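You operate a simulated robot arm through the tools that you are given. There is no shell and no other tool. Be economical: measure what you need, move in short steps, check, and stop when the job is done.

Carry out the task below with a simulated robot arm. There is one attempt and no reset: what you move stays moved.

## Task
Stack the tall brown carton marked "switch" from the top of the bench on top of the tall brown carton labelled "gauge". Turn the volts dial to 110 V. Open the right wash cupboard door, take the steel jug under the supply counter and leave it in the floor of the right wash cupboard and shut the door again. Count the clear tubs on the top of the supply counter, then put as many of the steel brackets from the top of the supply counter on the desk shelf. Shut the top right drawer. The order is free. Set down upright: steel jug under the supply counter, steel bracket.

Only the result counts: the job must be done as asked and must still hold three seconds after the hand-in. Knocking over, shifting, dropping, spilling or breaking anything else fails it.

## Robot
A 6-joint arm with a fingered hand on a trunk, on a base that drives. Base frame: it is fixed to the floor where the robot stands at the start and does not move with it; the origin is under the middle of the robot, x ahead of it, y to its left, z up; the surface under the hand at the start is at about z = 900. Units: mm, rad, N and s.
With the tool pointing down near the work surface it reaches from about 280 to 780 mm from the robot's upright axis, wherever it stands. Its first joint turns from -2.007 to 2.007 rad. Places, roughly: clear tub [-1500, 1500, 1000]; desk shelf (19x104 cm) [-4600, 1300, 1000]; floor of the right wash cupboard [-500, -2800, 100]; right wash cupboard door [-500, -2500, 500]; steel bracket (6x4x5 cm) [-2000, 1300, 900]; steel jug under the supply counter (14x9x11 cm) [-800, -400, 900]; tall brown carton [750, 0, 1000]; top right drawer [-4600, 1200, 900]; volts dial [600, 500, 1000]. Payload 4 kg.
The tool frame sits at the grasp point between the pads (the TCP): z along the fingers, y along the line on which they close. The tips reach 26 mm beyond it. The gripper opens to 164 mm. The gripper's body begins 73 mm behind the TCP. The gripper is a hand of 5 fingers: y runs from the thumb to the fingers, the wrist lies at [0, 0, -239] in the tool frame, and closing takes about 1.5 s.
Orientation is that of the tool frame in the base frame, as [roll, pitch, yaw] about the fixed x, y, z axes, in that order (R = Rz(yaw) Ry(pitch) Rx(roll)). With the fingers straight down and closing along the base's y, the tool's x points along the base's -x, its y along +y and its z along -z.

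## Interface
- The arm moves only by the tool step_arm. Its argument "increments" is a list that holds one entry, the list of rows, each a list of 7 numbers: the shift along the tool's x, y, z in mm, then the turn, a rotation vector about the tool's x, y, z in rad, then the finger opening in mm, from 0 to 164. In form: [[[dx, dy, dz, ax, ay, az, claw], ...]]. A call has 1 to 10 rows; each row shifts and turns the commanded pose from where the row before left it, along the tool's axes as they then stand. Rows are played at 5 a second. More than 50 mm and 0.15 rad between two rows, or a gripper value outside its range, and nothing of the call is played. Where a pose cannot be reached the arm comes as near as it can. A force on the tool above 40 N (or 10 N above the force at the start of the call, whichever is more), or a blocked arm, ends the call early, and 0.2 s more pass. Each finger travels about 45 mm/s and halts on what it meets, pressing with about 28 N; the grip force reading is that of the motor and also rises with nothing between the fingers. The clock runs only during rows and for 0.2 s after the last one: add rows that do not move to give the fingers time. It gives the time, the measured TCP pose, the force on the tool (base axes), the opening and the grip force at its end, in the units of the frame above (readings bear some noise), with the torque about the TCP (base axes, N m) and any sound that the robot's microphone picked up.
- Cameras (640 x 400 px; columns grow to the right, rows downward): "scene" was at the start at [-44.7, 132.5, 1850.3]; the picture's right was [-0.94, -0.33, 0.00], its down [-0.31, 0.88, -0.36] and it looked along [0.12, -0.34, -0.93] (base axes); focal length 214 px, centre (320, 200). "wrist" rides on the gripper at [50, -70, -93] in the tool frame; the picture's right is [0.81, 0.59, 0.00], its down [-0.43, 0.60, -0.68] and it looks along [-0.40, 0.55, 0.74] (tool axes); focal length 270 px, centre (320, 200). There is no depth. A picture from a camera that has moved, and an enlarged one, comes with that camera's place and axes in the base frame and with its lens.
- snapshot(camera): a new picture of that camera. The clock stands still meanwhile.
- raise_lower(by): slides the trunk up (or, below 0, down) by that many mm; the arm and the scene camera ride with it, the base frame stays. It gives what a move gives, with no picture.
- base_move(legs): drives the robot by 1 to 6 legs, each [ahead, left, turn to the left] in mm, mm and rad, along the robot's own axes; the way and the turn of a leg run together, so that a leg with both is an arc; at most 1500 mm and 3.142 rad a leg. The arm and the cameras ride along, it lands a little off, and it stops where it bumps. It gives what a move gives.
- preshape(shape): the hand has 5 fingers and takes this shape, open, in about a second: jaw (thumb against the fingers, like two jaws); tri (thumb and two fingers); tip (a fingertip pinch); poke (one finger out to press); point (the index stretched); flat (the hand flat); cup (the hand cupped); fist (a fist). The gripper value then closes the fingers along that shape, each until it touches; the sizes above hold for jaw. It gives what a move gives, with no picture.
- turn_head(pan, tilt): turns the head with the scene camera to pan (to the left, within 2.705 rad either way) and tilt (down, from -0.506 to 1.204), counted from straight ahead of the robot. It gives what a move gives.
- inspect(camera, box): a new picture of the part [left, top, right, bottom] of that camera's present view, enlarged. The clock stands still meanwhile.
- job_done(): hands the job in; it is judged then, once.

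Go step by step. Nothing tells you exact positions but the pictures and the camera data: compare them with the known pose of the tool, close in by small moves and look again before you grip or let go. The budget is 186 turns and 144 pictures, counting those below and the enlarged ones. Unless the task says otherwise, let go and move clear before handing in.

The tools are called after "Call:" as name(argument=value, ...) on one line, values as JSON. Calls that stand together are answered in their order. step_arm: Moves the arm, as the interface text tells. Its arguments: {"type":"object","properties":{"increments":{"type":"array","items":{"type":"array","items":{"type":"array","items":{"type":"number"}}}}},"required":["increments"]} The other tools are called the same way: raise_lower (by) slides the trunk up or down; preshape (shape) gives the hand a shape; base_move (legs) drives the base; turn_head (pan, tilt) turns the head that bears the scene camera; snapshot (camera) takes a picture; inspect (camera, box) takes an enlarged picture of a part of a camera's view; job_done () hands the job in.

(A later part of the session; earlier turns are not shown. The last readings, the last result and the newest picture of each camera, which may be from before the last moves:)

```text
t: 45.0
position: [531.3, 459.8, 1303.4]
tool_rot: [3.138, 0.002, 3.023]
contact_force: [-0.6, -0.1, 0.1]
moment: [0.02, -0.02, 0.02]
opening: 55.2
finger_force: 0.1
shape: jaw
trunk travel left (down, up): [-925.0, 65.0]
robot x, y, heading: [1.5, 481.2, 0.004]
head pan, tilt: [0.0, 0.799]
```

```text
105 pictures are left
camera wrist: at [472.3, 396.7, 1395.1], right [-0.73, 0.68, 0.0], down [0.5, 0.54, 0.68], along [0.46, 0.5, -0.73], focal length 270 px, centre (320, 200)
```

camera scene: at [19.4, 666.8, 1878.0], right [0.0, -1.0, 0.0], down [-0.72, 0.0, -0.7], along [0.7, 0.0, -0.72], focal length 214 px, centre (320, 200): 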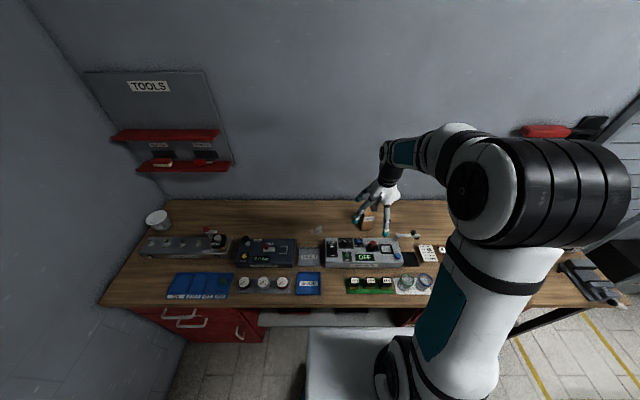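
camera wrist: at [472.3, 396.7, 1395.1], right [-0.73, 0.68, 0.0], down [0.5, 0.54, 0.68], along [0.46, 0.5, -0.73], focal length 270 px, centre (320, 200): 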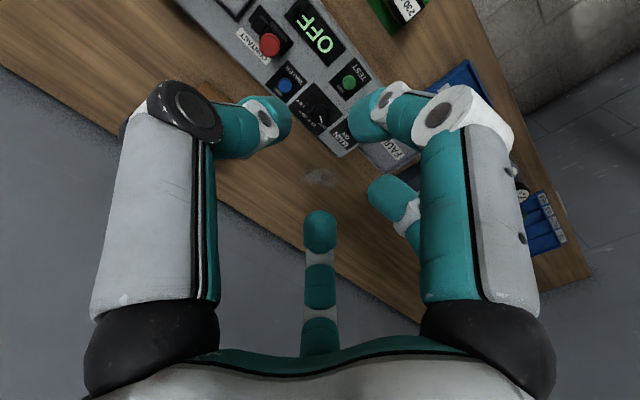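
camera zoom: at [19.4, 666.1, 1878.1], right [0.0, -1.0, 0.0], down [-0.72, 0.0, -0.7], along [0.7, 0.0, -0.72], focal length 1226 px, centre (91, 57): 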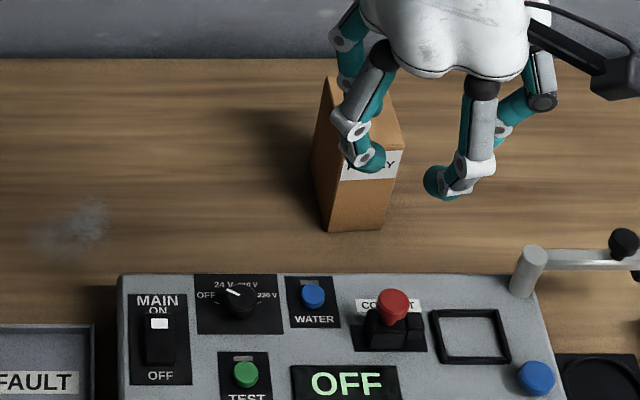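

Call:
step_arm(increments=[[[-23, 30, 0, 0, 0, 0, 55], [-23, 30, 0, 0, 0, 0, 55], [-23, 29, 0, 0, 0, 0, 55], [0, 0, 50, 0, 0, 0, 55], [0, 0, 50, 0, 0, 0, 55], [0, 0, 50, 0, 0, 0, 55], [0, 0, 50, 0, 0, 0, 55], [0, 0, 0, 0, 0, 0, 55]]])

Call:
inspect(camera="scene", box=[310, 190, 410, 260])

Call:
snapshot(camera="wrist")

```text
t: 46.8
position: [611.2, 541.2, 1103.9]
tool_rot: [3.134, 0.004, 3.022]
contact_force: [-1.1, -0.3, 0.4]
moment: [0.01, 0.0, -0.04]
opening: 55.3
finger_force: 0.0
shape: jaw
trunk travel left (down, up): [-925.0, 65.0]
robot x, y, heading: [4.9, 479.5, -0.002]
head pan, tilt: [0.0, 0.799]
```

```text
5.71 times, centred on (360, 225) of scene
camera zoom: at [18.2, 665.9, 1878.1], right [0.0, -1.0, 0.0], down [-0.72, 0.0, -0.7], along [0.7, 0.0, -0.72], focal length 1226 px, centre (91, 57)
```

zoom: 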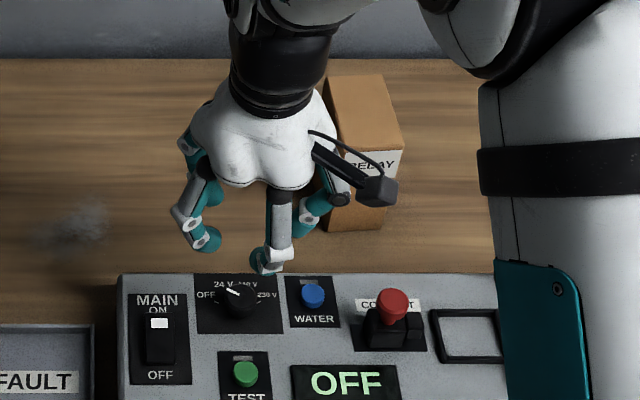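

```text
103 pictures are left
camera wrist: at [552.6, 478.3, 1195.0], right [-0.73, 0.68, 0.0], down [0.5, 0.54, 0.68], along [0.46, 0.5, -0.73], focal length 270 px, centre (320, 200)
```

wrist: 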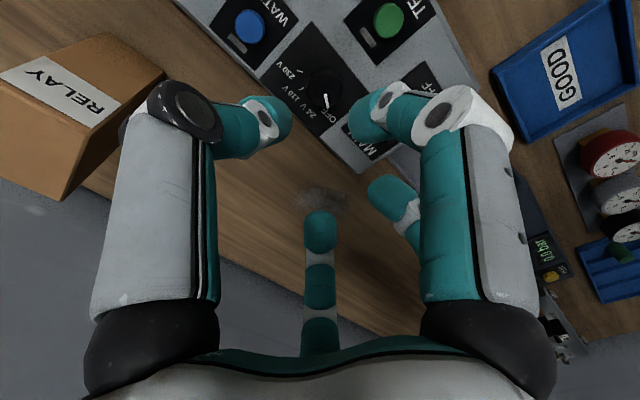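

Call:
step_arm(increments=[[[3, -1, 40, 0, 0, 0, 55], [0, 0, 40, 0, 0, 0, 55], [0, 0, 15, 0, 0, 0, 55], [0, 0, 0, 0, 0, 0, 55]]])

Call:
inspect(camera="scene", box=[310, 205, 410, 275])

Call:
snapshot(camera="wrist")

```text
t: 47.8
position: [610.8, 540.8, 1005.5]
tool_rot: [3.136, 0.003, 3.023]
contact_force: [-0.4, -0.8, -0.3]
moment: [0.01, -0.03, 0.03]
opening: 55.5
finger_force: 0.2
shape: jaw
trunk travel left (down, up): [-925.0, 65.0]
robot x, y, heading: [-3.3, 481.1, -0.006]
head pan, tilt: [0.0, 0.799]
```

```text
5.71 times, centred on (360, 240) of scene
camera zoom: at [19.6, 666.2, 1878.1], right [0.0, -1.0, 0.0], down [-0.72, 0.0, -0.7], along [0.7, 0.0, -0.72], focal length 1226 px, centre (91, -29)
```

zoom: 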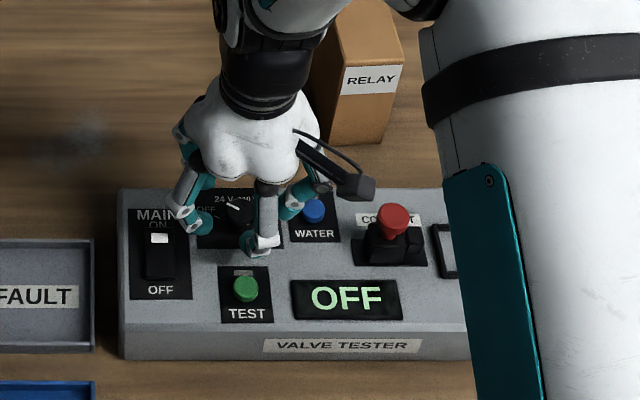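

```text
101 pictures are left
camera wrist: at [552.0, 478.1, 1098.0], right [-0.73, 0.68, 0.0], down [0.5, 0.54, 0.68], along [0.46, 0.5, -0.73], focal length 270 px, centre (320, 200)
```

wrist: 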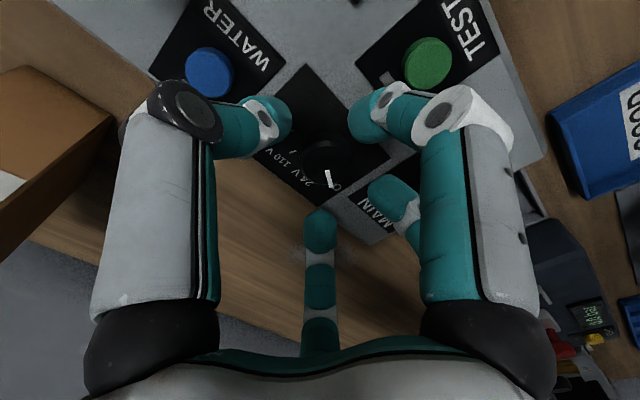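

Call:
step_arm(increments=[[[2, 0, 8, 0, 0, 0, 55], [0, 0, 8, 0, 0, 0, 55], [0, 0, 0, 0, 0, 0, 55]]])

Call:
inspect(camera="scene", box=[320, 220, 390, 268])

Call:
inspect(camera="wrist", box=[220, 80, 440, 230])

```text
t: 48.6
position: [606.4, 541.4, 992.6]
tool_rot: [3.136, 0.003, 3.022]
contact_force: [0.8, 0.4, -0.8]
moment: [0.01, 0.0, -0.01]
opening: 55.3
finger_force: 0.1
shape: jaw
trunk travel left (down, up): [-925.0, 65.0]
robot x, y, heading: [4.6, 481.1, -0.001]
head pan, tilt: [0.0, 0.799]
```

```text
8.33 times, centred on (355, 244) of scene
camera zoom: at [19.3, 666.2, 1878.1], right [0.0, -1.0, 0.0], down [-0.72, 0.0, -0.7], along [0.7, 0.0, -0.72], focal length 1787 px, centre (28, -167)
```

zoom: 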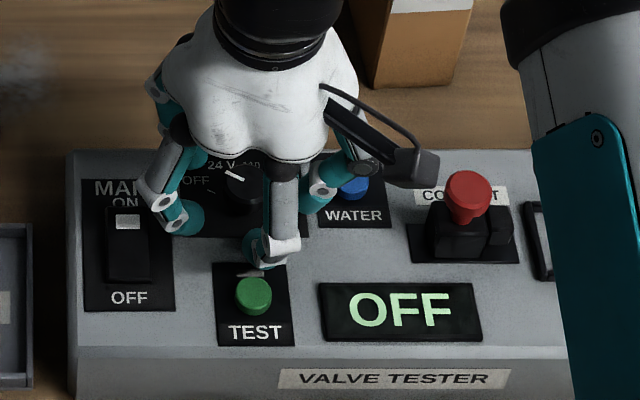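

```text
2.67 times, centred on (330, 155) of wrist
camera zoom: at [548.8, 478.1, 1084.4], right [-0.73, 0.68, 0.0], down [0.5, 0.54, 0.68], along [0.46, 0.5, -0.73], focal length 721 px, centre (293, 320)
```

zoom: 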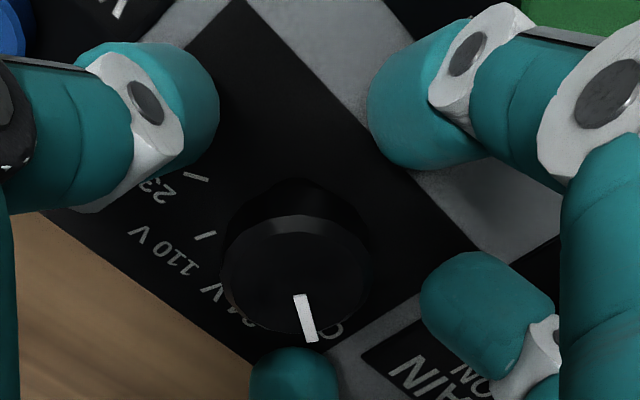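

Call:
step_arm(increments=[[[-2, 1, 4, 0, 0, 0, 55], [0, 0, 4, 0, 0, 0, 55], [0, 0, 0, 0, 0, 0, 55], [0, 0, 0, 0, 0, 0, 15], [0, 0, 0, 0, 0, 0, 15], [0, 0, 0, 0, 0, 0, 15], [0, 0, 0, 0, 0, 0, 15], [0, 0, 0, 0, 0, 0, 15]]])

Call:
inspect(camera="wrist", box=[220, 80, 440, 230])

```text
t: 50.4
position: [606.7, 540.4, 983.8]
tool_rot: [3.137, -0.002, 3.024]
contact_force: [-7.4, -10.0, -21.8]
moment: [-0.63, 0.19, -0.07]
opening: 32.0
finger_force: 27.9
shape: jaw
trunk travel left (down, up): [-925.0, 65.0]
robot x, y, heading: [0.1, 481.9, 0.0]
head pan, tilt: [0.0, 0.799]
```

```text
2.67 times, centred on (330, 155) of wrist
camera zoom: at [549.1, 477.7, 1075.3], right [-0.73, 0.68, 0.0], down [0.5, 0.54, 0.68], along [0.46, 0.5, -0.73], focal length 721 px, centre (293, 320)
```

zoom: 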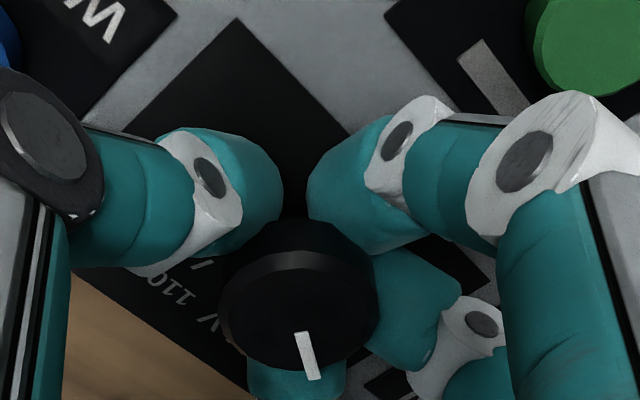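

Knob gripped at 32 mm. Turning clockwise 80°.

Call:
step_arm(increments=[[[0, 0, 0, 0, 0, 0.14, 15], [0, 0, 0, 0, 0, 0.14, 15], [0, 0, 0, 0, 0, 0.14, 15]]])

Call:
inspect(camera="wrist", box=[220, 80, 440, 230])

```text
t: 51.2
position: [607.8, 538.7, 983.0]
tool_rot: [3.134, 0.001, 2.602]
contact_force: [-3.0, -17.1, -24.9]
moment: [-0.51, -0.07, 0.22]
opening: 31.6
finger_force: 28.2
shape: jaw
trunk travel left (down, up): [-925.0, 65.0]
robot x, y, heading: [3.8, 483.0, -0.001]
head pan, tilt: [0.0, 0.799]
```

```text
2.67 times, centred on (330, 155) of wrist
camera zoom: at [529.2, 506.2, 1075.1], right [-0.39, 0.92, 0.0], down [0.67, 0.28, 0.68], along [0.63, 0.27, -0.73], focal length 721 px, centre (293, 320)
```

zoom: 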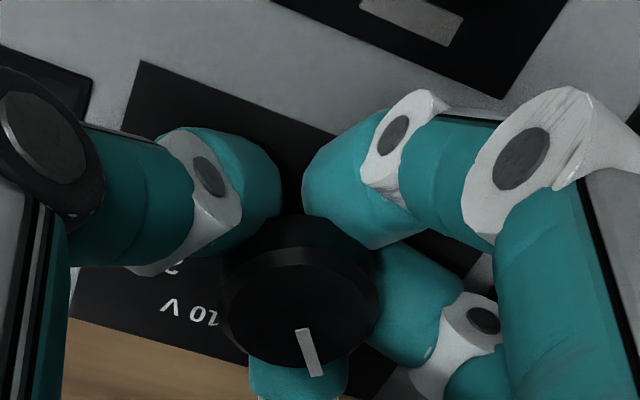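

The knob turns with the hand. Continuing.

Call:
step_arm(increments=[[[0, 0, 0, 0, 0, 0.14, 15], [0, 0, 0, 0, 0, 0.14, 15], [0, 0, 0, 0, 0, 0.14, 15], [0, 0, 0, 0, 0, 0.14, 15], [0, 0, 0, 0, 0, 0.14, 15], [0, 0, 0, 0, 0, 0.14, 15], [0, 0, 0, 0, 0, 0.14, 15], [0, 0, 0, 0, 0, 0, 15]]])

Call:
inspect(camera="wrist", box=[220, 80, 440, 230])

```text
t: 52.9
position: [605.6, 539.2, 982.6]
tool_rot: [-3.138, -0.003, 1.641]
contact_force: [-0.1, -11.9, -10.4]
moment: [-0.08, 0.32, 0.07]
opening: 31.1
finger_force: 28.2
shape: jaw
trunk travel left (down, up): [-925.0, 65.0]
robot x, y, heading: [0.3, 478.2, 0.002]
head pan, tilt: [0.0, 0.799]
stopped in row 8: the force on the tool passed its limit at 41 N (the readings are from after the stop); the commanded pose is now the measured one
```

```text
2.67 times, centred on (330, 155) of wrist
camera zoom: at [533.3, 584.2, 1075.2], right [0.53, 0.85, 0.0], down [0.63, -0.39, 0.67], along [0.57, -0.36, -0.74], focal length 721 px, centre (293, 320)
```

zoom: 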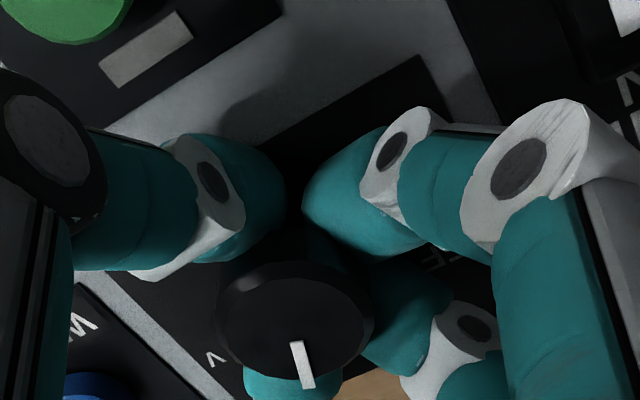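

Call:
step_arm(increments=[[[0, 0, 0, 0, 0, 0, 55], [0, 0, 0, 0, 0, 0, 55], [0, 0, 0, 0, 0, 0, 60], [0, 0, -10, 0, 0, 0, 60], [0, 0, -30, 0, 0, 0, 60], [0, 0, -50, 0, 0, 0, 60], [0, 0, -50, 0, 0, 0, 60], [0, 0, -50, 0, 0, 0, 60]]])

Call:
inspect(camera="scene", box=[320, 230, 380, 268])

Call:
inspect(camera="wrist", box=[220, 0, 480, 165])

```text
t: 54.6
position: [607.2, 538.6, 1173.9]
tool_rot: [3.141, -0.003, 1.643]
contact_force: [0.6, 0.7, 0.1]
moment: [0.01, -0.02, 0.0]
opening: 59.7
finger_force: 0.0
shape: jaw
trunk travel left (down, up): [-925.0, 65.0]
robot x, y, heading: [2.6, 479.7, 0.0]
head pan, tilt: [0.0, 0.799]
```

```text
10.53 times, centred on (350, 249) of scene
camera zoom: at [18.1, 666.0, 1878.0], right [0.0, -1.0, 0.0], down [-0.72, 0.0, -0.7], along [0.7, 0.0, -0.72], focal length 2258 px, centre (4, -316)
```

zoom: 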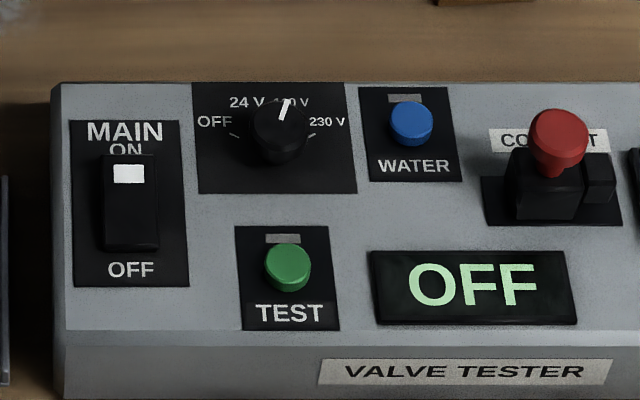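

```text
2.42 times, centred on (350, 82) of wrist
camera zoom: at [534.2, 585.0, 1266.8], right [0.53, 0.85, 0.0], down [0.62, -0.39, 0.68], along [0.58, -0.35, -0.74], focal length 655 px, centre (247, 485)
```

zoom: 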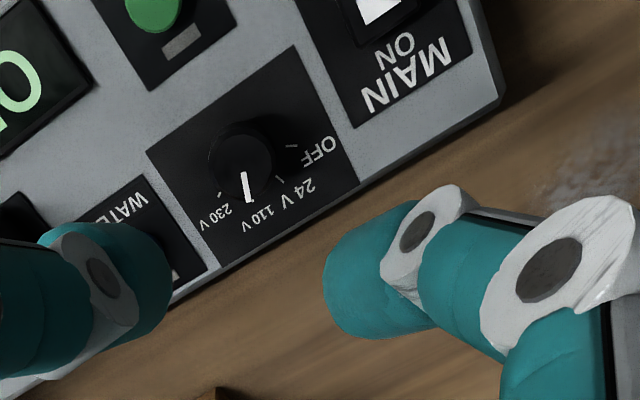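

Call:
inspect(camera="wrist", box=[280, 40, 360, 90])

Call:
inspect(camera="scene", box=[336, 235, 360, 250])

```text
8.00 times, centred on (320, 65) of wrist
camera zoom: at [534.2, 585.0, 1266.8], right [0.53, 0.85, 0.0], down [0.62, -0.39, 0.68], along [0.58, -0.35, -0.74], focal length 2162 px, centre (320, 1280)
```

zoom: 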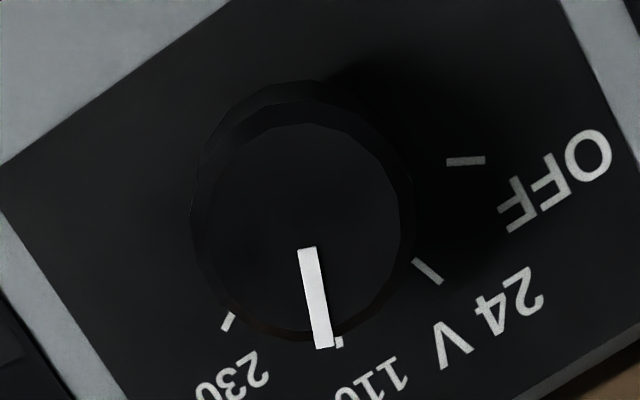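

```text
16.00 times, centred on (348, 242) of scene
camera zoom: at [18.1, 666.0, 1878.0], right [0.0, -1.0, 0.0], down [-0.72, 0.0, -0.7], along [0.7, 0.0, -0.72], focal length 3432 px, centre (-128, -480)
```

zoom: 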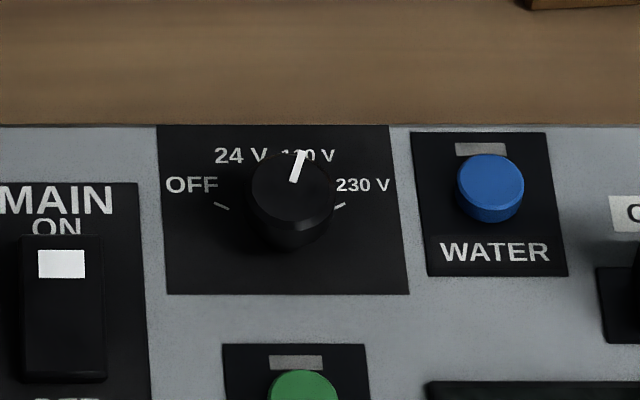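

The pointer stands at 110 V (≈ -21°). Now I'll survey the rest of the room.

Call:
step_arm(increments=[[[0, 0, -50, 0, 0, 0, 164], [0, -50, -40, 0, 0, 0, 164], [0, -50, 0, 0, 0, 0, 164], [0, -50, 0, 0, 0, 0, 164], [0, -50, 0, 0, 0, 0, 164]]])

Call:
turn_head(pan=2.3, tilt=0.5)

Call:
snapshot(camera="scene")

Call:
turn_head(pan=-2.4, tilt=0.5)

Call:
snapshot(camera="scene")

```text
refused: row 2 steps farther than a row can; nothing moved
```

```text
t: 56.8
position: [608.3, 540.5, 1173.8]
tool_rot: [3.139, -0.004, 1.644]
contact_force: [0.5, 0.1, 0.6]
moment: [0.0, 0.01, -0.02]
opening: 60.2
finger_force: 0.1
shape: jaw
trunk travel left (down, up): [-925.0, 65.0]
robot x, y, heading: [1.3, 479.6, -0.001]
head pan, tilt: [2.3, 0.499]
```

```text
91 pictures are left
camera scene: at [-121.9, 733.8, 1904.0], right [0.75, 0.67, 0.0], down [0.32, -0.36, -0.88], along [-0.59, 0.65, -0.48], focal length 214 px, centre (320, 200)
```

scene: 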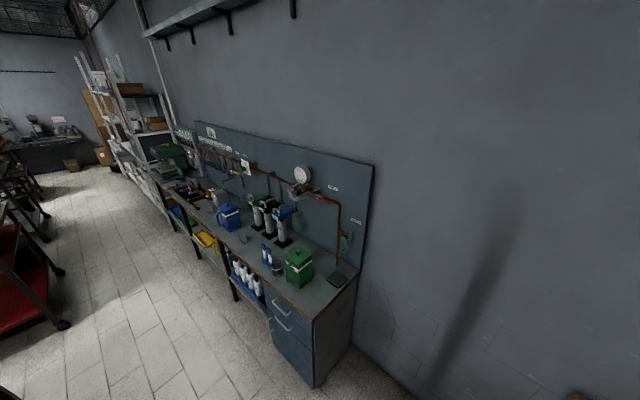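

```text
t: 60.5
position: [609.5, 539.5, 1172.6]
tool_rot: [3.14, -0.004, 1.644]
contact_force: [0.2, -1.2, -0.3]
moment: [0.02, 0.01, -0.03]
opening: 60.0
finger_force: 0.0
shape: jaw
trunk travel left (down, up): [-925.0, 65.0]
robot x, y, heading: [1.4, 477.4, 0.0]
head pan, tilt: [-2.4, 0.499]
```

```text
90 pictures are left
camera scene: at [-128.3, 604.4, 1904.0], right [-0.68, 0.74, 0.0], down [0.35, 0.32, -0.88], along [-0.65, -0.59, -0.48], focal length 214 px, centre (320, 200)
```

scene: 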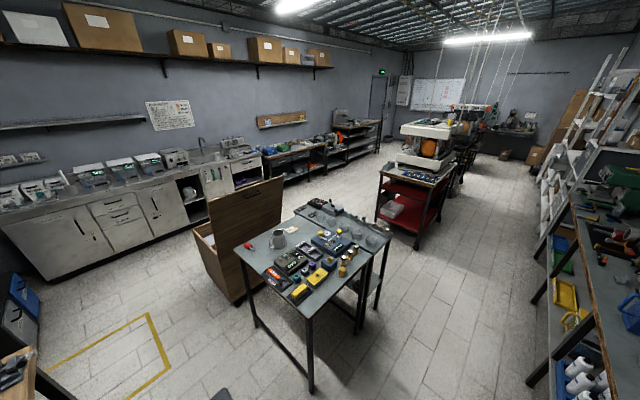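

Call:
inspect(camera="scene", box=[230, 200, 400, 306])

Call:
inspect(camera="scene", box=[520, 180, 640, 400])

Call:
inspect(camera="scene", box=[0, 120, 280, 295])

```text
3.76 times, centred on (315, 253) of scene
camera zoom: at [-128.3, 604.4, 1904.0], right [-0.68, 0.74, 0.0], down [0.35, 0.32, -0.88], along [-0.65, -0.59, -0.48], focal length 807 px, centre (339, 0)
```

zoom: 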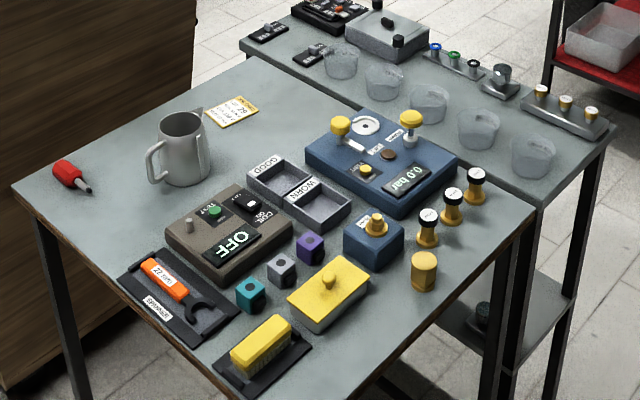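

```text
1.82 times, centred on (580, 290) of scene
camera zoom: at [-128.3, 604.4, 1904.0], right [-0.68, 0.74, 0.0], down [0.35, 0.32, -0.88], along [-0.65, -0.59, -0.48], focal length 390 px, centre (-153, 36)
```

zoom: 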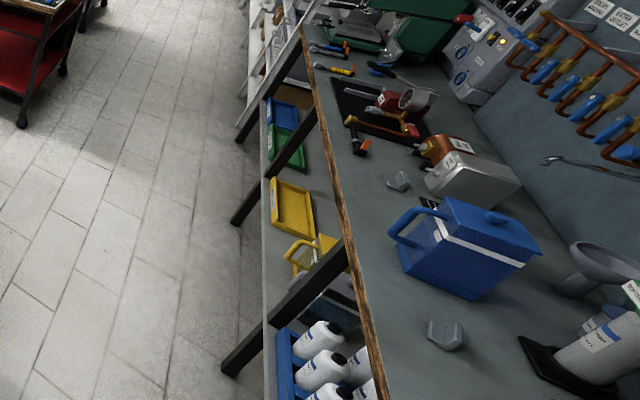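

```text
2.29 times, centred on (140, 208) of scene
camera zoom: at [-128.3, 604.4, 1904.0], right [-0.68, 0.74, 0.0], down [0.35, 0.32, -0.88], along [-0.65, -0.59, -0.48], focal length 490 px, centre (731, 183)
```

zoom: 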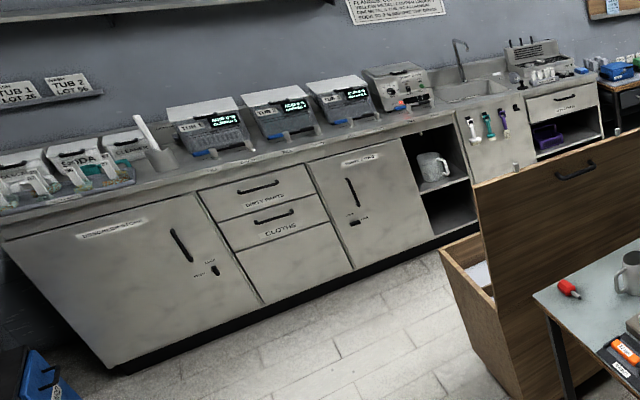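

I'll look at the supply counter from its front. First retract the arm high, then drive back and turn left to face it.

Call:
step_arm(increments=[[[0, 0, -50, 0, 0, 0, 164], [0, -30, -40, 0, 0, 0, 164], [0, -45, 0, 0, 0, 0, 164], [0, -45, 0, 0, 0, 0, 164], [0, -45, 0, 0, 0, 0, 164], [0, -45, 0, 0, 0, 0, 164]]])

Call:
base_move(legs=[[-1100, 190, 0], [0, 0, 1.571]])

Call:
turn_head(pan=0.0, tilt=0.75)

Call:
snapshot(camera="scene")

```text
t: 61.9
position: [394.2, 523.0, 1259.9]
tool_rot: [3.138, -0.005, 1.644]
contact_force: [-0.6, -0.7, 0.7]
moment: [0.01, -0.02, 0.0]
opening: 163.8
finger_force: 0.1
shape: jaw
trunk travel left (down, up): [-925.0, 65.0]
robot x, y, heading: [-0.5, 479.3, 0.004]
head pan, tilt: [-2.4, 0.499]
```

```text
t: 71.4
position: [-1116.0, 1091.3, 1259.8]
tool_rot: [3.14, -0.005, -3.134]
contact_force: [0.3, 0.4, -0.2]
moment: [0.02, 0.02, 0.0]
opening: 164.2
finger_force: 0.2
shape: jaw
trunk travel left (down, up): [-925.0, 65.0]
robot x, y, heading: [-1098.5, 693.5, 1.509]
head pan, tilt: [-2.4, 0.499]
```

```text
t: 73.6
position: [-1116.4, 1091.5, 1259.7]
tool_rot: [3.141, -0.004, -3.132]
contact_force: [-0.1, 0.2, 1.0]
moment: [-0.03, 0.01, 0.01]
opening: 164.0
finger_force: 0.0
shape: jaw
trunk travel left (down, up): [-925.0, 65.0]
robot x, y, heading: [-1098.8, 695.1, 1.505]
head pan, tilt: [0.0, 0.75]
```

```text
86 pictures are left
camera scene: at [-1285.5, 728.8, 1882.1], right [1.0, -0.06, 0.0], down [-0.04, -0.68, -0.73], along [0.05, 0.73, -0.68], focal length 214 px, centre (320, 200)
```

scene: 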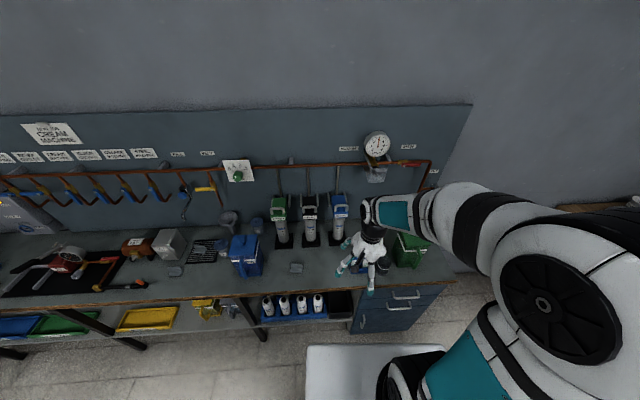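

Call:
inspect(camera="scene", box=[130, 200, 440, 330])

Call:
base_move(legs=[[0, 600, 0.06]])

Call:
snapshot(camera="scene")

```text
2.06 times, centred on (285, 265) of scene
camera zoom: at [-1285.5, 728.8, 1882.1], right [1.0, -0.06, 0.0], down [-0.04, -0.68, -0.73], along [0.05, 0.73, -0.68], focal length 443 px, centre (392, 66)
```

zoom: 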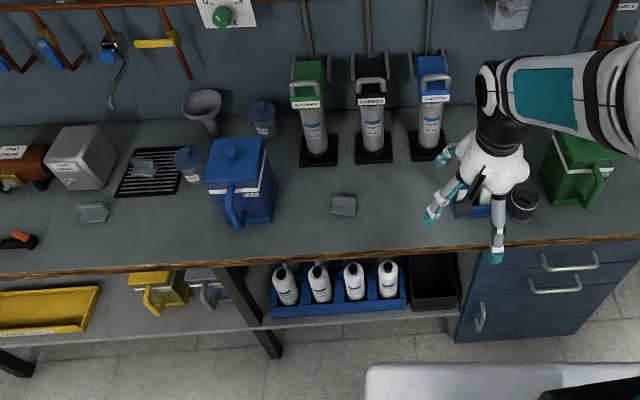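

```text
t: 77.0
position: [-1725.6, 1113.9, 1260.6]
tool_rot: [3.141, -0.004, -3.087]
contact_force: [0.1, 0.8, 0.3]
moment: [-0.01, -0.02, -0.03]
opening: 164.0
finger_force: 0.2
shape: jaw
trunk travel left (down, up): [-925.0, 65.0]
robot x, y, heading: [-1692.1, 715.8, 1.549]
head pan, tilt: [0.0, 0.75]
```

```text
84 pictures are left
camera scene: at [-1878.0, 744.7, 1882.0], right [1.0, -0.02, 0.0], down [-0.01, -0.68, -0.73], along [0.01, 0.73, -0.68], focal length 214 px, centre (320, 200)
```

scene: 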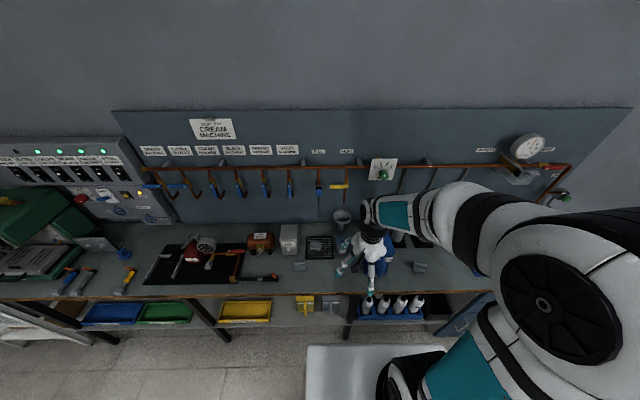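

Call:
inspect(camera="scene", box=[280, 280, 380, 342])

Call:
inspect(camera="scene", box=[200, 195, 440, 300])

```text
6.40 times, centred on (330, 311) of scene
camera zoom: at [-1878.0, 744.7, 1882.0], right [1.0, -0.02, 0.0], down [-0.01, -0.68, -0.73], along [0.01, 0.73, -0.68], focal length 1373 px, centre (256, -510)
```

zoom: 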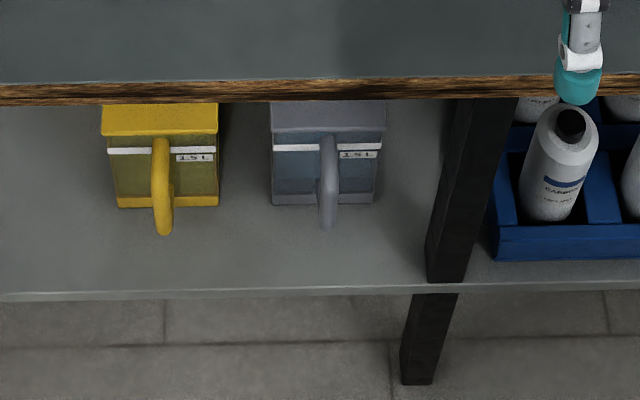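

```text
2.67 times, centred on (320, 248) of scene
camera zoom: at [-1878.0, 744.7, 1882.0], right [1.0, -0.02, 0.0], down [-0.01, -0.68, -0.73], along [0.01, 0.73, -0.68], focal length 572 px, centre (320, 73)
```

zoom: 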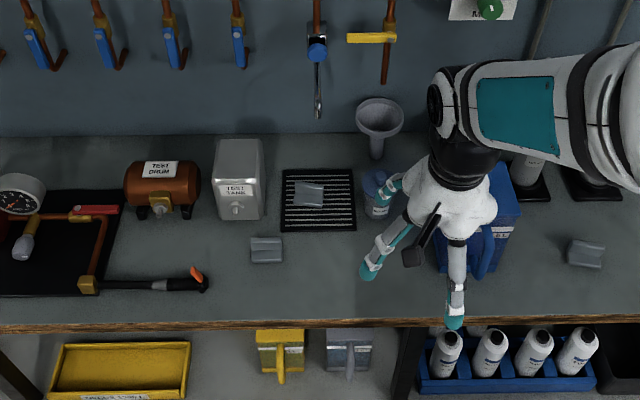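

I need to see everything under the counter. I'll back off and lower the trunk for a low view.

Call:
base_move(legs=[[-210, -150, 0.02]])

Call:
raise_lower(by=-650)

Call:
turn_head(pan=0.0, tilt=0.4)

Call:
snapshot(camera="scene")

```text
t: 78.8
position: [-1588.6, 899.9, 1260.1]
tool_rot: [3.14, -0.004, -3.07]
contact_force: [-0.3, -0.1, 0.1]
moment: [0.0, -0.02, 0.01]
opening: 164.0
finger_force: 0.1
shape: jaw
trunk travel left (down, up): [-925.0, 65.0]
robot x, y, heading: [-1547.2, 505.4, 1.575]
head pan, tilt: [0.0, 0.75]
```

```text
refused: -650 is not a number from -400 to 400
```

```text
t: 79.6
position: [-1587.6, 902.0, 1259.4]
tool_rot: [3.14, -0.005, -3.069]
contact_force: [0.6, -0.3, -0.3]
moment: [-0.01, 0.02, 0.0]
opening: 163.9
finger_force: 0.0
shape: jaw
trunk travel left (down, up): [-925.0, 65.0]
robot x, y, heading: [-1545.8, 505.6, 1.579]
head pan, tilt: [0.0, 0.4]
```

```text
81 pictures are left
camera scene: at [-1734.4, 538.5, 1913.1], right [1.0, 0.0, 0.0], down [0.0, -0.39, -0.92], along [0.0, 0.92, -0.39], focal length 214 px, centre (320, 200)
```

scene: 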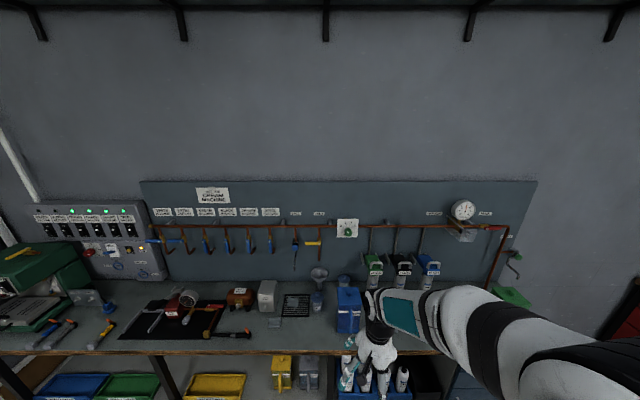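

Call:
raise_lower(by=-400)

Call:
raise_lower(by=-250)

Call:
snapshot(camera="scene")

```text
t: 83.5
position: [-1588.1, 901.2, 859.8]
tool_rot: [3.14, -0.004, -3.069]
contact_force: [0.6, 0.0, 0.1]
moment: [-0.02, 0.03, 0.01]
opening: 164.0
finger_force: 0.1
shape: jaw
trunk travel left (down, up): [-525.0, 465.0]
robot x, y, heading: [-1545.5, 506.5, 1.573]
head pan, tilt: [0.0, 0.4]
```

```text
t: 86.0
position: [-1587.2, 901.0, 609.8]
tool_rot: [3.14, -0.004, -3.069]
contact_force: [0.1, -0.3, 0.5]
moment: [0.02, -0.02, 0.02]
opening: 164.1
finger_force: 0.1
shape: jaw
trunk travel left (down, up): [-275.0, 715.0]
robot x, y, heading: [-1544.6, 504.7, 1.57]
head pan, tilt: [0.0, 0.4]
```

```text
80 pictures are left
camera scene: at [-1734.2, 538.3, 1263.2], right [1.0, 0.0, 0.0], down [0.0, -0.39, -0.92], along [0.0, 0.92, -0.39], focal length 214 px, centre (320, 200)
```

scene: 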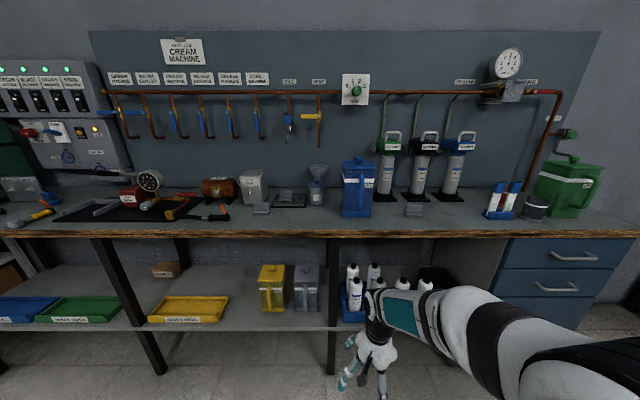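

Call:
inspect(camera="scene", box=[240, 245, 340, 325])

Call:
inspect(camera="scene", box=[0, 160, 340, 340])

Call:
inspect(camera="scene", box=[230, 150, 480, 230])

```text
5.00 times, centred on (290, 285) of scene
camera zoom: at [-1734.2, 538.3, 1263.2], right [1.0, 0.0, 0.0], down [0.0, -0.39, -0.92], along [0.0, 0.92, -0.39], focal length 1072 px, centre (470, -225)
```

zoom: 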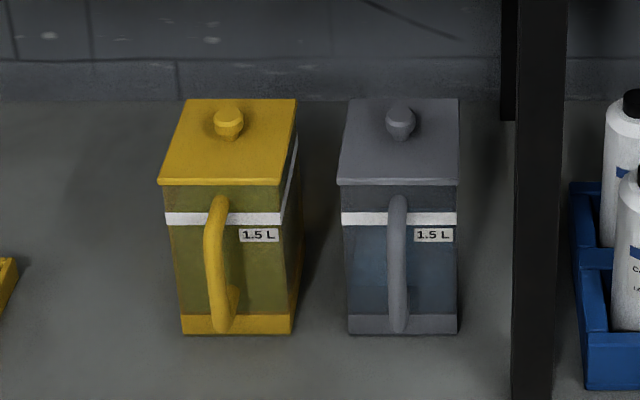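

```text
1.88 times, centred on (170, 250) of scene
camera zoom: at [-1734.2, 538.3, 1263.2], right [1.0, 0.0, 0.0], down [0.0, -0.39, -0.92], along [0.0, 0.92, -0.39], focal length 404 px, centre (602, 106)
```

zoom: 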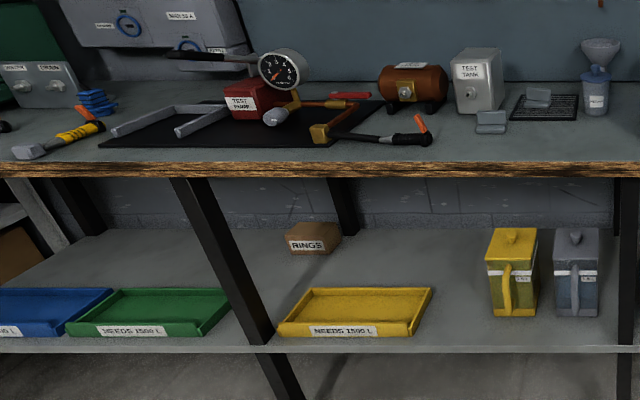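

```text
2.56 times, centred on (355, 190) of scene
camera zoom: at [-1734.2, 538.3, 1263.2], right [1.0, 0.0, 0.0], down [0.0, -0.39, -0.92], along [0.0, 0.92, -0.39], focal length 549 px, centre (230, 226)
```

zoom: 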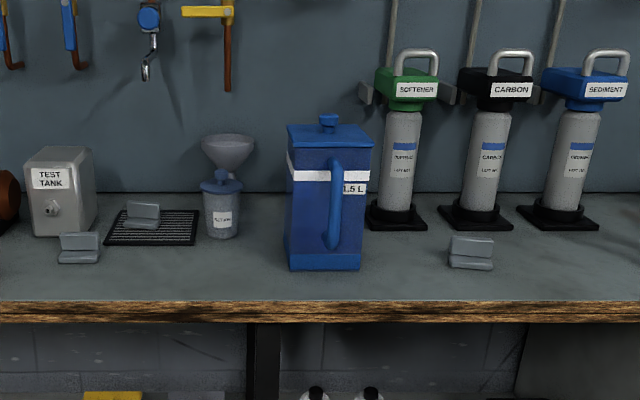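

Call:
turn_head(pan=0.9, tilt=0.4)

Call:
snapshot(camera="scene")

Call:
inspect(camera="scene", box=[260, 140, 480, 300])

```text
t: 87.2
position: [-1588.6, 901.1, 608.6]
tool_rot: [3.14, -0.004, -3.071]
contact_force: [-0.2, 1.0, 0.6]
moment: [0.01, 0.0, -0.01]
opening: 163.9
finger_force: 0.1
shape: jaw
trunk travel left (down, up): [-275.0, 715.0]
robot x, y, heading: [-1545.7, 504.1, 1.564]
head pan, tilt: [0.901, 0.4]
```

```text
76 pictures are left
camera scene: at [-1806.8, 503.3, 1263.2], right [0.62, 0.78, 0.0], down [0.3, -0.24, -0.92], along [-0.72, 0.57, -0.39], focal length 214 px, centre (320, 200)
```

scene: 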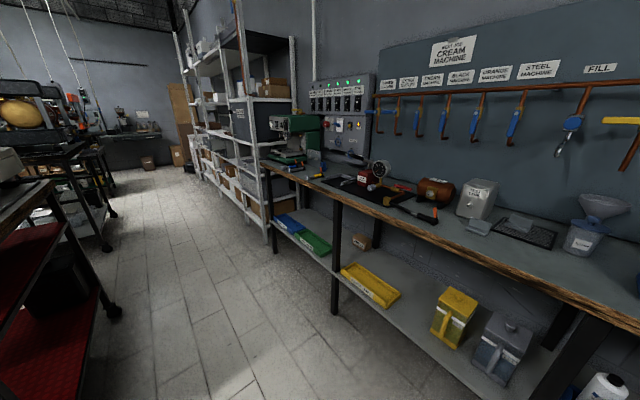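

```text
2.50 times, centred on (370, 220) of scene
camera zoom: at [-1806.8, 503.3, 1263.2], right [0.62, 0.78, 0.0], down [0.3, -0.24, -0.92], along [-0.72, 0.57, -0.39], focal length 536 px, centre (195, 150)
```

zoom: 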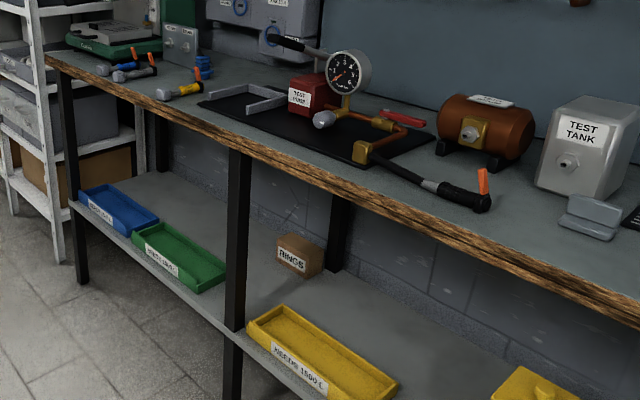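

No round steel jug seen so far on the shelf; I'll check the right end under the counter from further right.

Call:
base_move(legs=[[0, -600, 0]])

Call:
turn_head(pan=0.15, tilt=0.45)

Call:
snapshot(camera="scene")

```text
t: 90.7
position: [-981.7, 903.7, 609.1]
tool_rot: [3.139, -0.004, -3.061]
contact_force: [-0.2, 1.1, -0.6]
moment: [0.02, -0.03, 0.0]
opening: 164.2
finger_force: 0.0
shape: jaw
trunk travel left (down, up): [-275.0, 715.0]
robot x, y, heading: [-935.6, 509.5, 1.58]
head pan, tilt: [0.901, 0.4]
```

```text
t: 91.8
position: [-980.9, 903.7, 609.2]
tool_rot: [3.139, -0.002, -3.06]
contact_force: [-0.5, 0.4, -0.7]
moment: [0.02, 0.02, -0.01]
opening: 164.1
finger_force: 0.0
shape: jaw
trunk travel left (down, up): [-275.0, 715.0]
robot x, y, heading: [-936.7, 509.4, 1.58]
head pan, tilt: [0.15, 0.45]
```

```text
74 pictures are left
camera scene: at [-1137.1, 537.4, 1258.5], right [0.99, 0.16, 0.0], down [0.07, -0.43, -0.9], along [-0.14, 0.89, -0.44], focal length 214 px, centre (320, 200)
```

scene: 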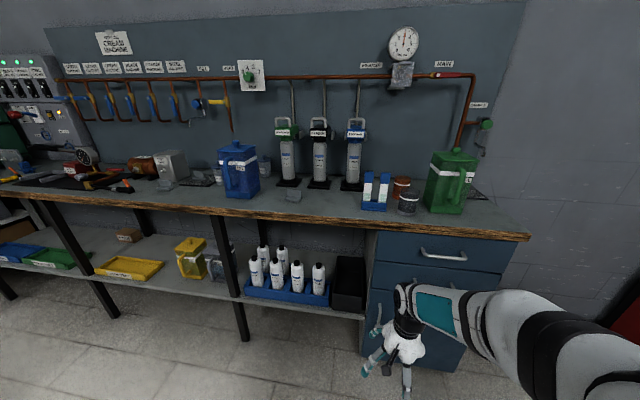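

Call:
inspect(camera="scene", box=[320, 140, 500, 260])

Call:
inspect(camera="scene", box=[110, 130, 330, 230])

```text
3.33 times, centred on (410, 200) of scene
camera zoom: at [-1137.1, 537.4, 1258.5], right [0.99, 0.16, 0.0], down [0.07, -0.43, -0.9], along [-0.14, 0.89, -0.44], focal length 715 px, centre (20, 200)
```

zoom: 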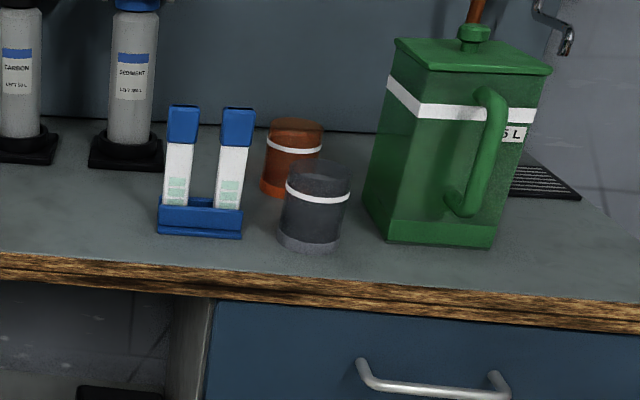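

```text
2.91 times, centred on (220, 180) of scene
camera zoom: at [-1137.1, 537.4, 1258.5], right [0.99, 0.16, 0.0], down [0.07, -0.43, -0.9], along [-0.14, 0.89, -0.44], focal length 624 px, centre (611, 258)
```

zoom: 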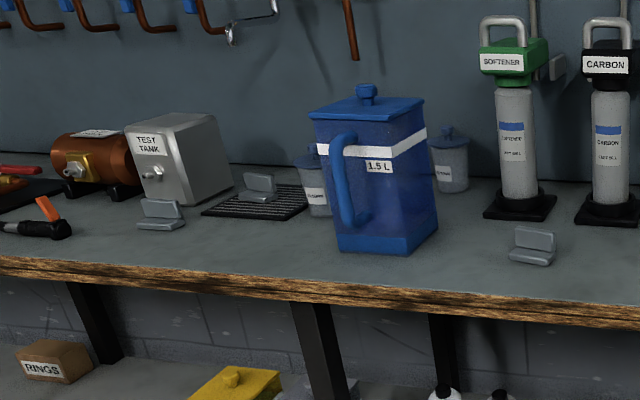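

I've found three steel brackets and two clear blue-lidded tubs, so two brackets are to go. I'll take the jug that matches the listed size and place later; now raise the trunk and go to the bracket near (-1350,1245).

Call:
raise_lower(by=400)

Call:
raise_lower(by=250)

Call:
base_move(legs=[[230, 450, -0.01]])

Call:
turn_head(pan=0.0, tilt=0.85)

Call:
snapshot(camera="scene")

```text
t: 95.6
position: [-980.7, 904.4, 1008.8]
tool_rot: [3.141, -0.004, -3.059]
contact_force: [0.6, -0.7, 0.0]
moment: [0.01, 0.02, 0.02]
opening: 164.0
finger_force: 0.2
shape: jaw
trunk travel left (down, up): [-675.0, 315.0]
robot x, y, heading: [-933.8, 511.2, 1.579]
head pan, tilt: [0.15, 0.45]
```

```text
t: 98.2
position: [-980.9, 901.8, 1260.2]
tool_rot: [3.139, -0.003, -3.059]
contact_force: [-0.3, 0.2, -0.3]
moment: [0.02, 0.01, 0.01]
opening: 163.9
finger_force: 0.0
shape: jaw
trunk travel left (down, up): [-925.0, 65.0]
robot x, y, heading: [-934.1, 503.6, 1.583]
head pan, tilt: [0.15, 0.45]
```

```text
t: 101.1
position: [-1418.7, 1128.5, 1259.4]
tool_rot: [3.139, -0.003, -3.084]
contact_force: [-0.4, -0.9, -0.5]
moment: [0.01, -0.03, -0.01]
opening: 164.0
finger_force: 0.1
shape: jaw
trunk travel left (down, up): [-925.0, 65.0]
robot x, y, heading: [-1381.8, 732.9, 1.56]
head pan, tilt: [0.15, 0.45]
```

```text
t: 102.0
position: [-1418.0, 1128.3, 1260.4]
tool_rot: [3.14, -0.003, -3.084]
contact_force: [0.2, -0.1, -0.3]
moment: [-0.01, 0.02, 0.01]
opening: 163.8
finger_force: 0.1
shape: jaw
trunk travel left (down, up): [-925.0, 65.0]
robot x, y, heading: [-1378.6, 732.7, 1.555]
head pan, tilt: [0.0, 0.85]
```

```text
71 pictures are left
camera scene: at [-1568.9, 753.6, 1874.1], right [1.0, -0.01, 0.0], down [-0.01, -0.75, -0.66], along [0.01, 0.66, -0.75], focal length 214 px, centre (320, 200)
```

scene: 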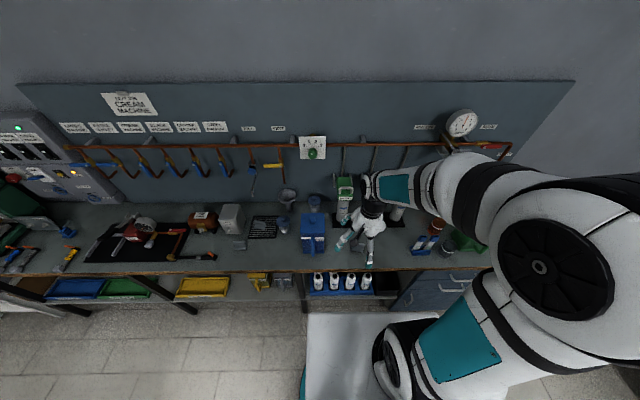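

Call:
step_arm(increments=[[[-25, 37, 0, 0, 0, 0, 164], [-25, 37, 0, 0, 0, 0, 164], [-23, 38, 0, 0, 0, 0, 164], [0, 0, 50, 0, 0, 0, 164], [0, 0, 50, 0, 0, 0, 164], [0, 0, 40, 0, 0, 0, 164], [0, 0, 0, 0, 0, 0, 164]]])

Call:
snapshot(camera="wrist")

Call:
inspect(camera="scene", box=[320, 170, 440, 260])

```text
t: 103.6
position: [-1350.8, 1243.4, 1117.8]
tool_rot: [3.141, -0.002, -3.083]
contact_force: [-0.3, 0.0, -1.2]
moment: [0.01, 0.0, 0.0]
opening: 163.9
finger_force: 0.1
shape: jaw
trunk travel left (down, up): [-925.0, 65.0]
robot x, y, heading: [-1377.2, 735.2, 1.554]
head pan, tilt: [0.0, 0.85]
```

```text
70 pictures are left
camera wrist: at [-1396.9, 1170.9, 1210.2], right [-0.84, 0.54, 0.0], down [0.4, 0.62, 0.68], along [0.36, 0.57, -0.74], focal length 270 px, centre (320, 200)
```

wrist: 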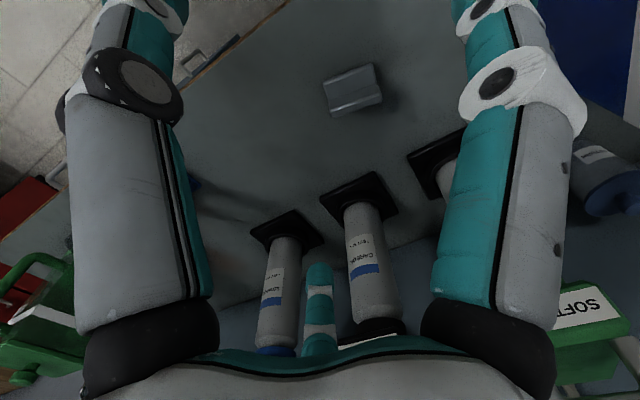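

```text
4.44 times, centred on (380, 215) of scene
camera zoom: at [-1568.7, 753.0, 1874.1], right [1.0, -0.02, 0.0], down [-0.01, -0.75, -0.66], along [0.01, 0.66, -0.75], focal length 953 px, centre (53, 133)
```

zoom: 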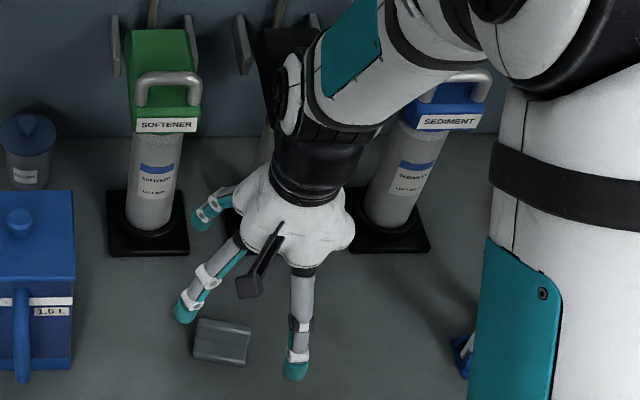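

The bracket is at about (-1370,1278), turned about -14°. I'll narrow the hand, line up and descend partway.

Call:
step_arm(increments=[[[17, 33, 0, 0, 0, 0, 80], [0, 0, 0, 0, 0, 0.15, 80], [0, 0, 0, 0, 0, 0.15, 80], [0, 0, 30, 0, 0, 0, 80], [0, 0, 30, 0, 0, 0, 80], [0, 0, 30, 0, 0, 0, 80], [0, 0, 20, 0, 0, 0, 80], [0, 0, 0, 0, 0, 0, 80], [0, 0, 0, 0, 0, 0, 80]]])

Call:
snapshot(camera="wrist")

Call:
inspect(camera="scene", box=[320, 190, 400, 250])

```text
t: 105.6
position: [-1369.5, 1275.3, 1009.7]
tool_rot: [3.14, -0.007, 2.898]
contact_force: [-0.3, -0.6, -0.6]
moment: [0.01, 0.01, 0.05]
opening: 80.5
finger_force: 0.0
shape: jaw
trunk travel left (down, up): [-925.0, 65.0]
robot x, y, heading: [-1378.0, 732.9, 1.554]
head pan, tilt: [0.0, 0.85]
```

```text
68 pictures are left
camera wrist: at [-1435.4, 1219.6, 1103.4], right [-0.64, 0.77, 0.0], down [0.57, 0.47, 0.68], along [0.52, 0.44, -0.74], focal length 270 px, centre (320, 200)
```

wrist: 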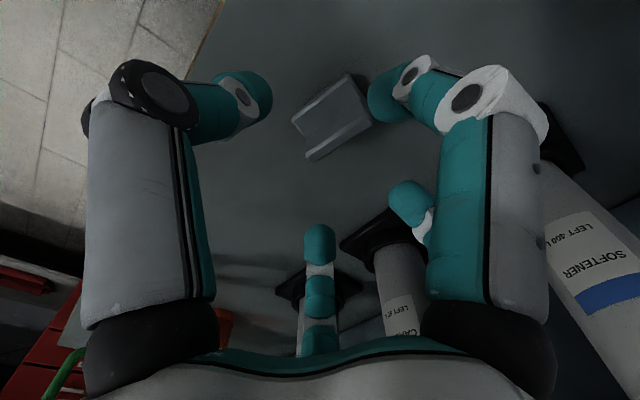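

```text
6.67 times, centred on (360, 220) of scene
camera zoom: at [-1568.8, 753.9, 1874.0], right [1.0, -0.02, 0.0], down [-0.01, -0.75, -0.66], along [0.01, 0.66, -0.75], focal length 1430 px, centre (53, 67)
```

zoom: 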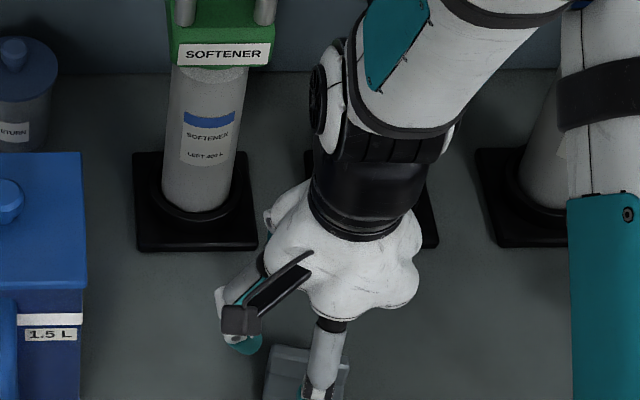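

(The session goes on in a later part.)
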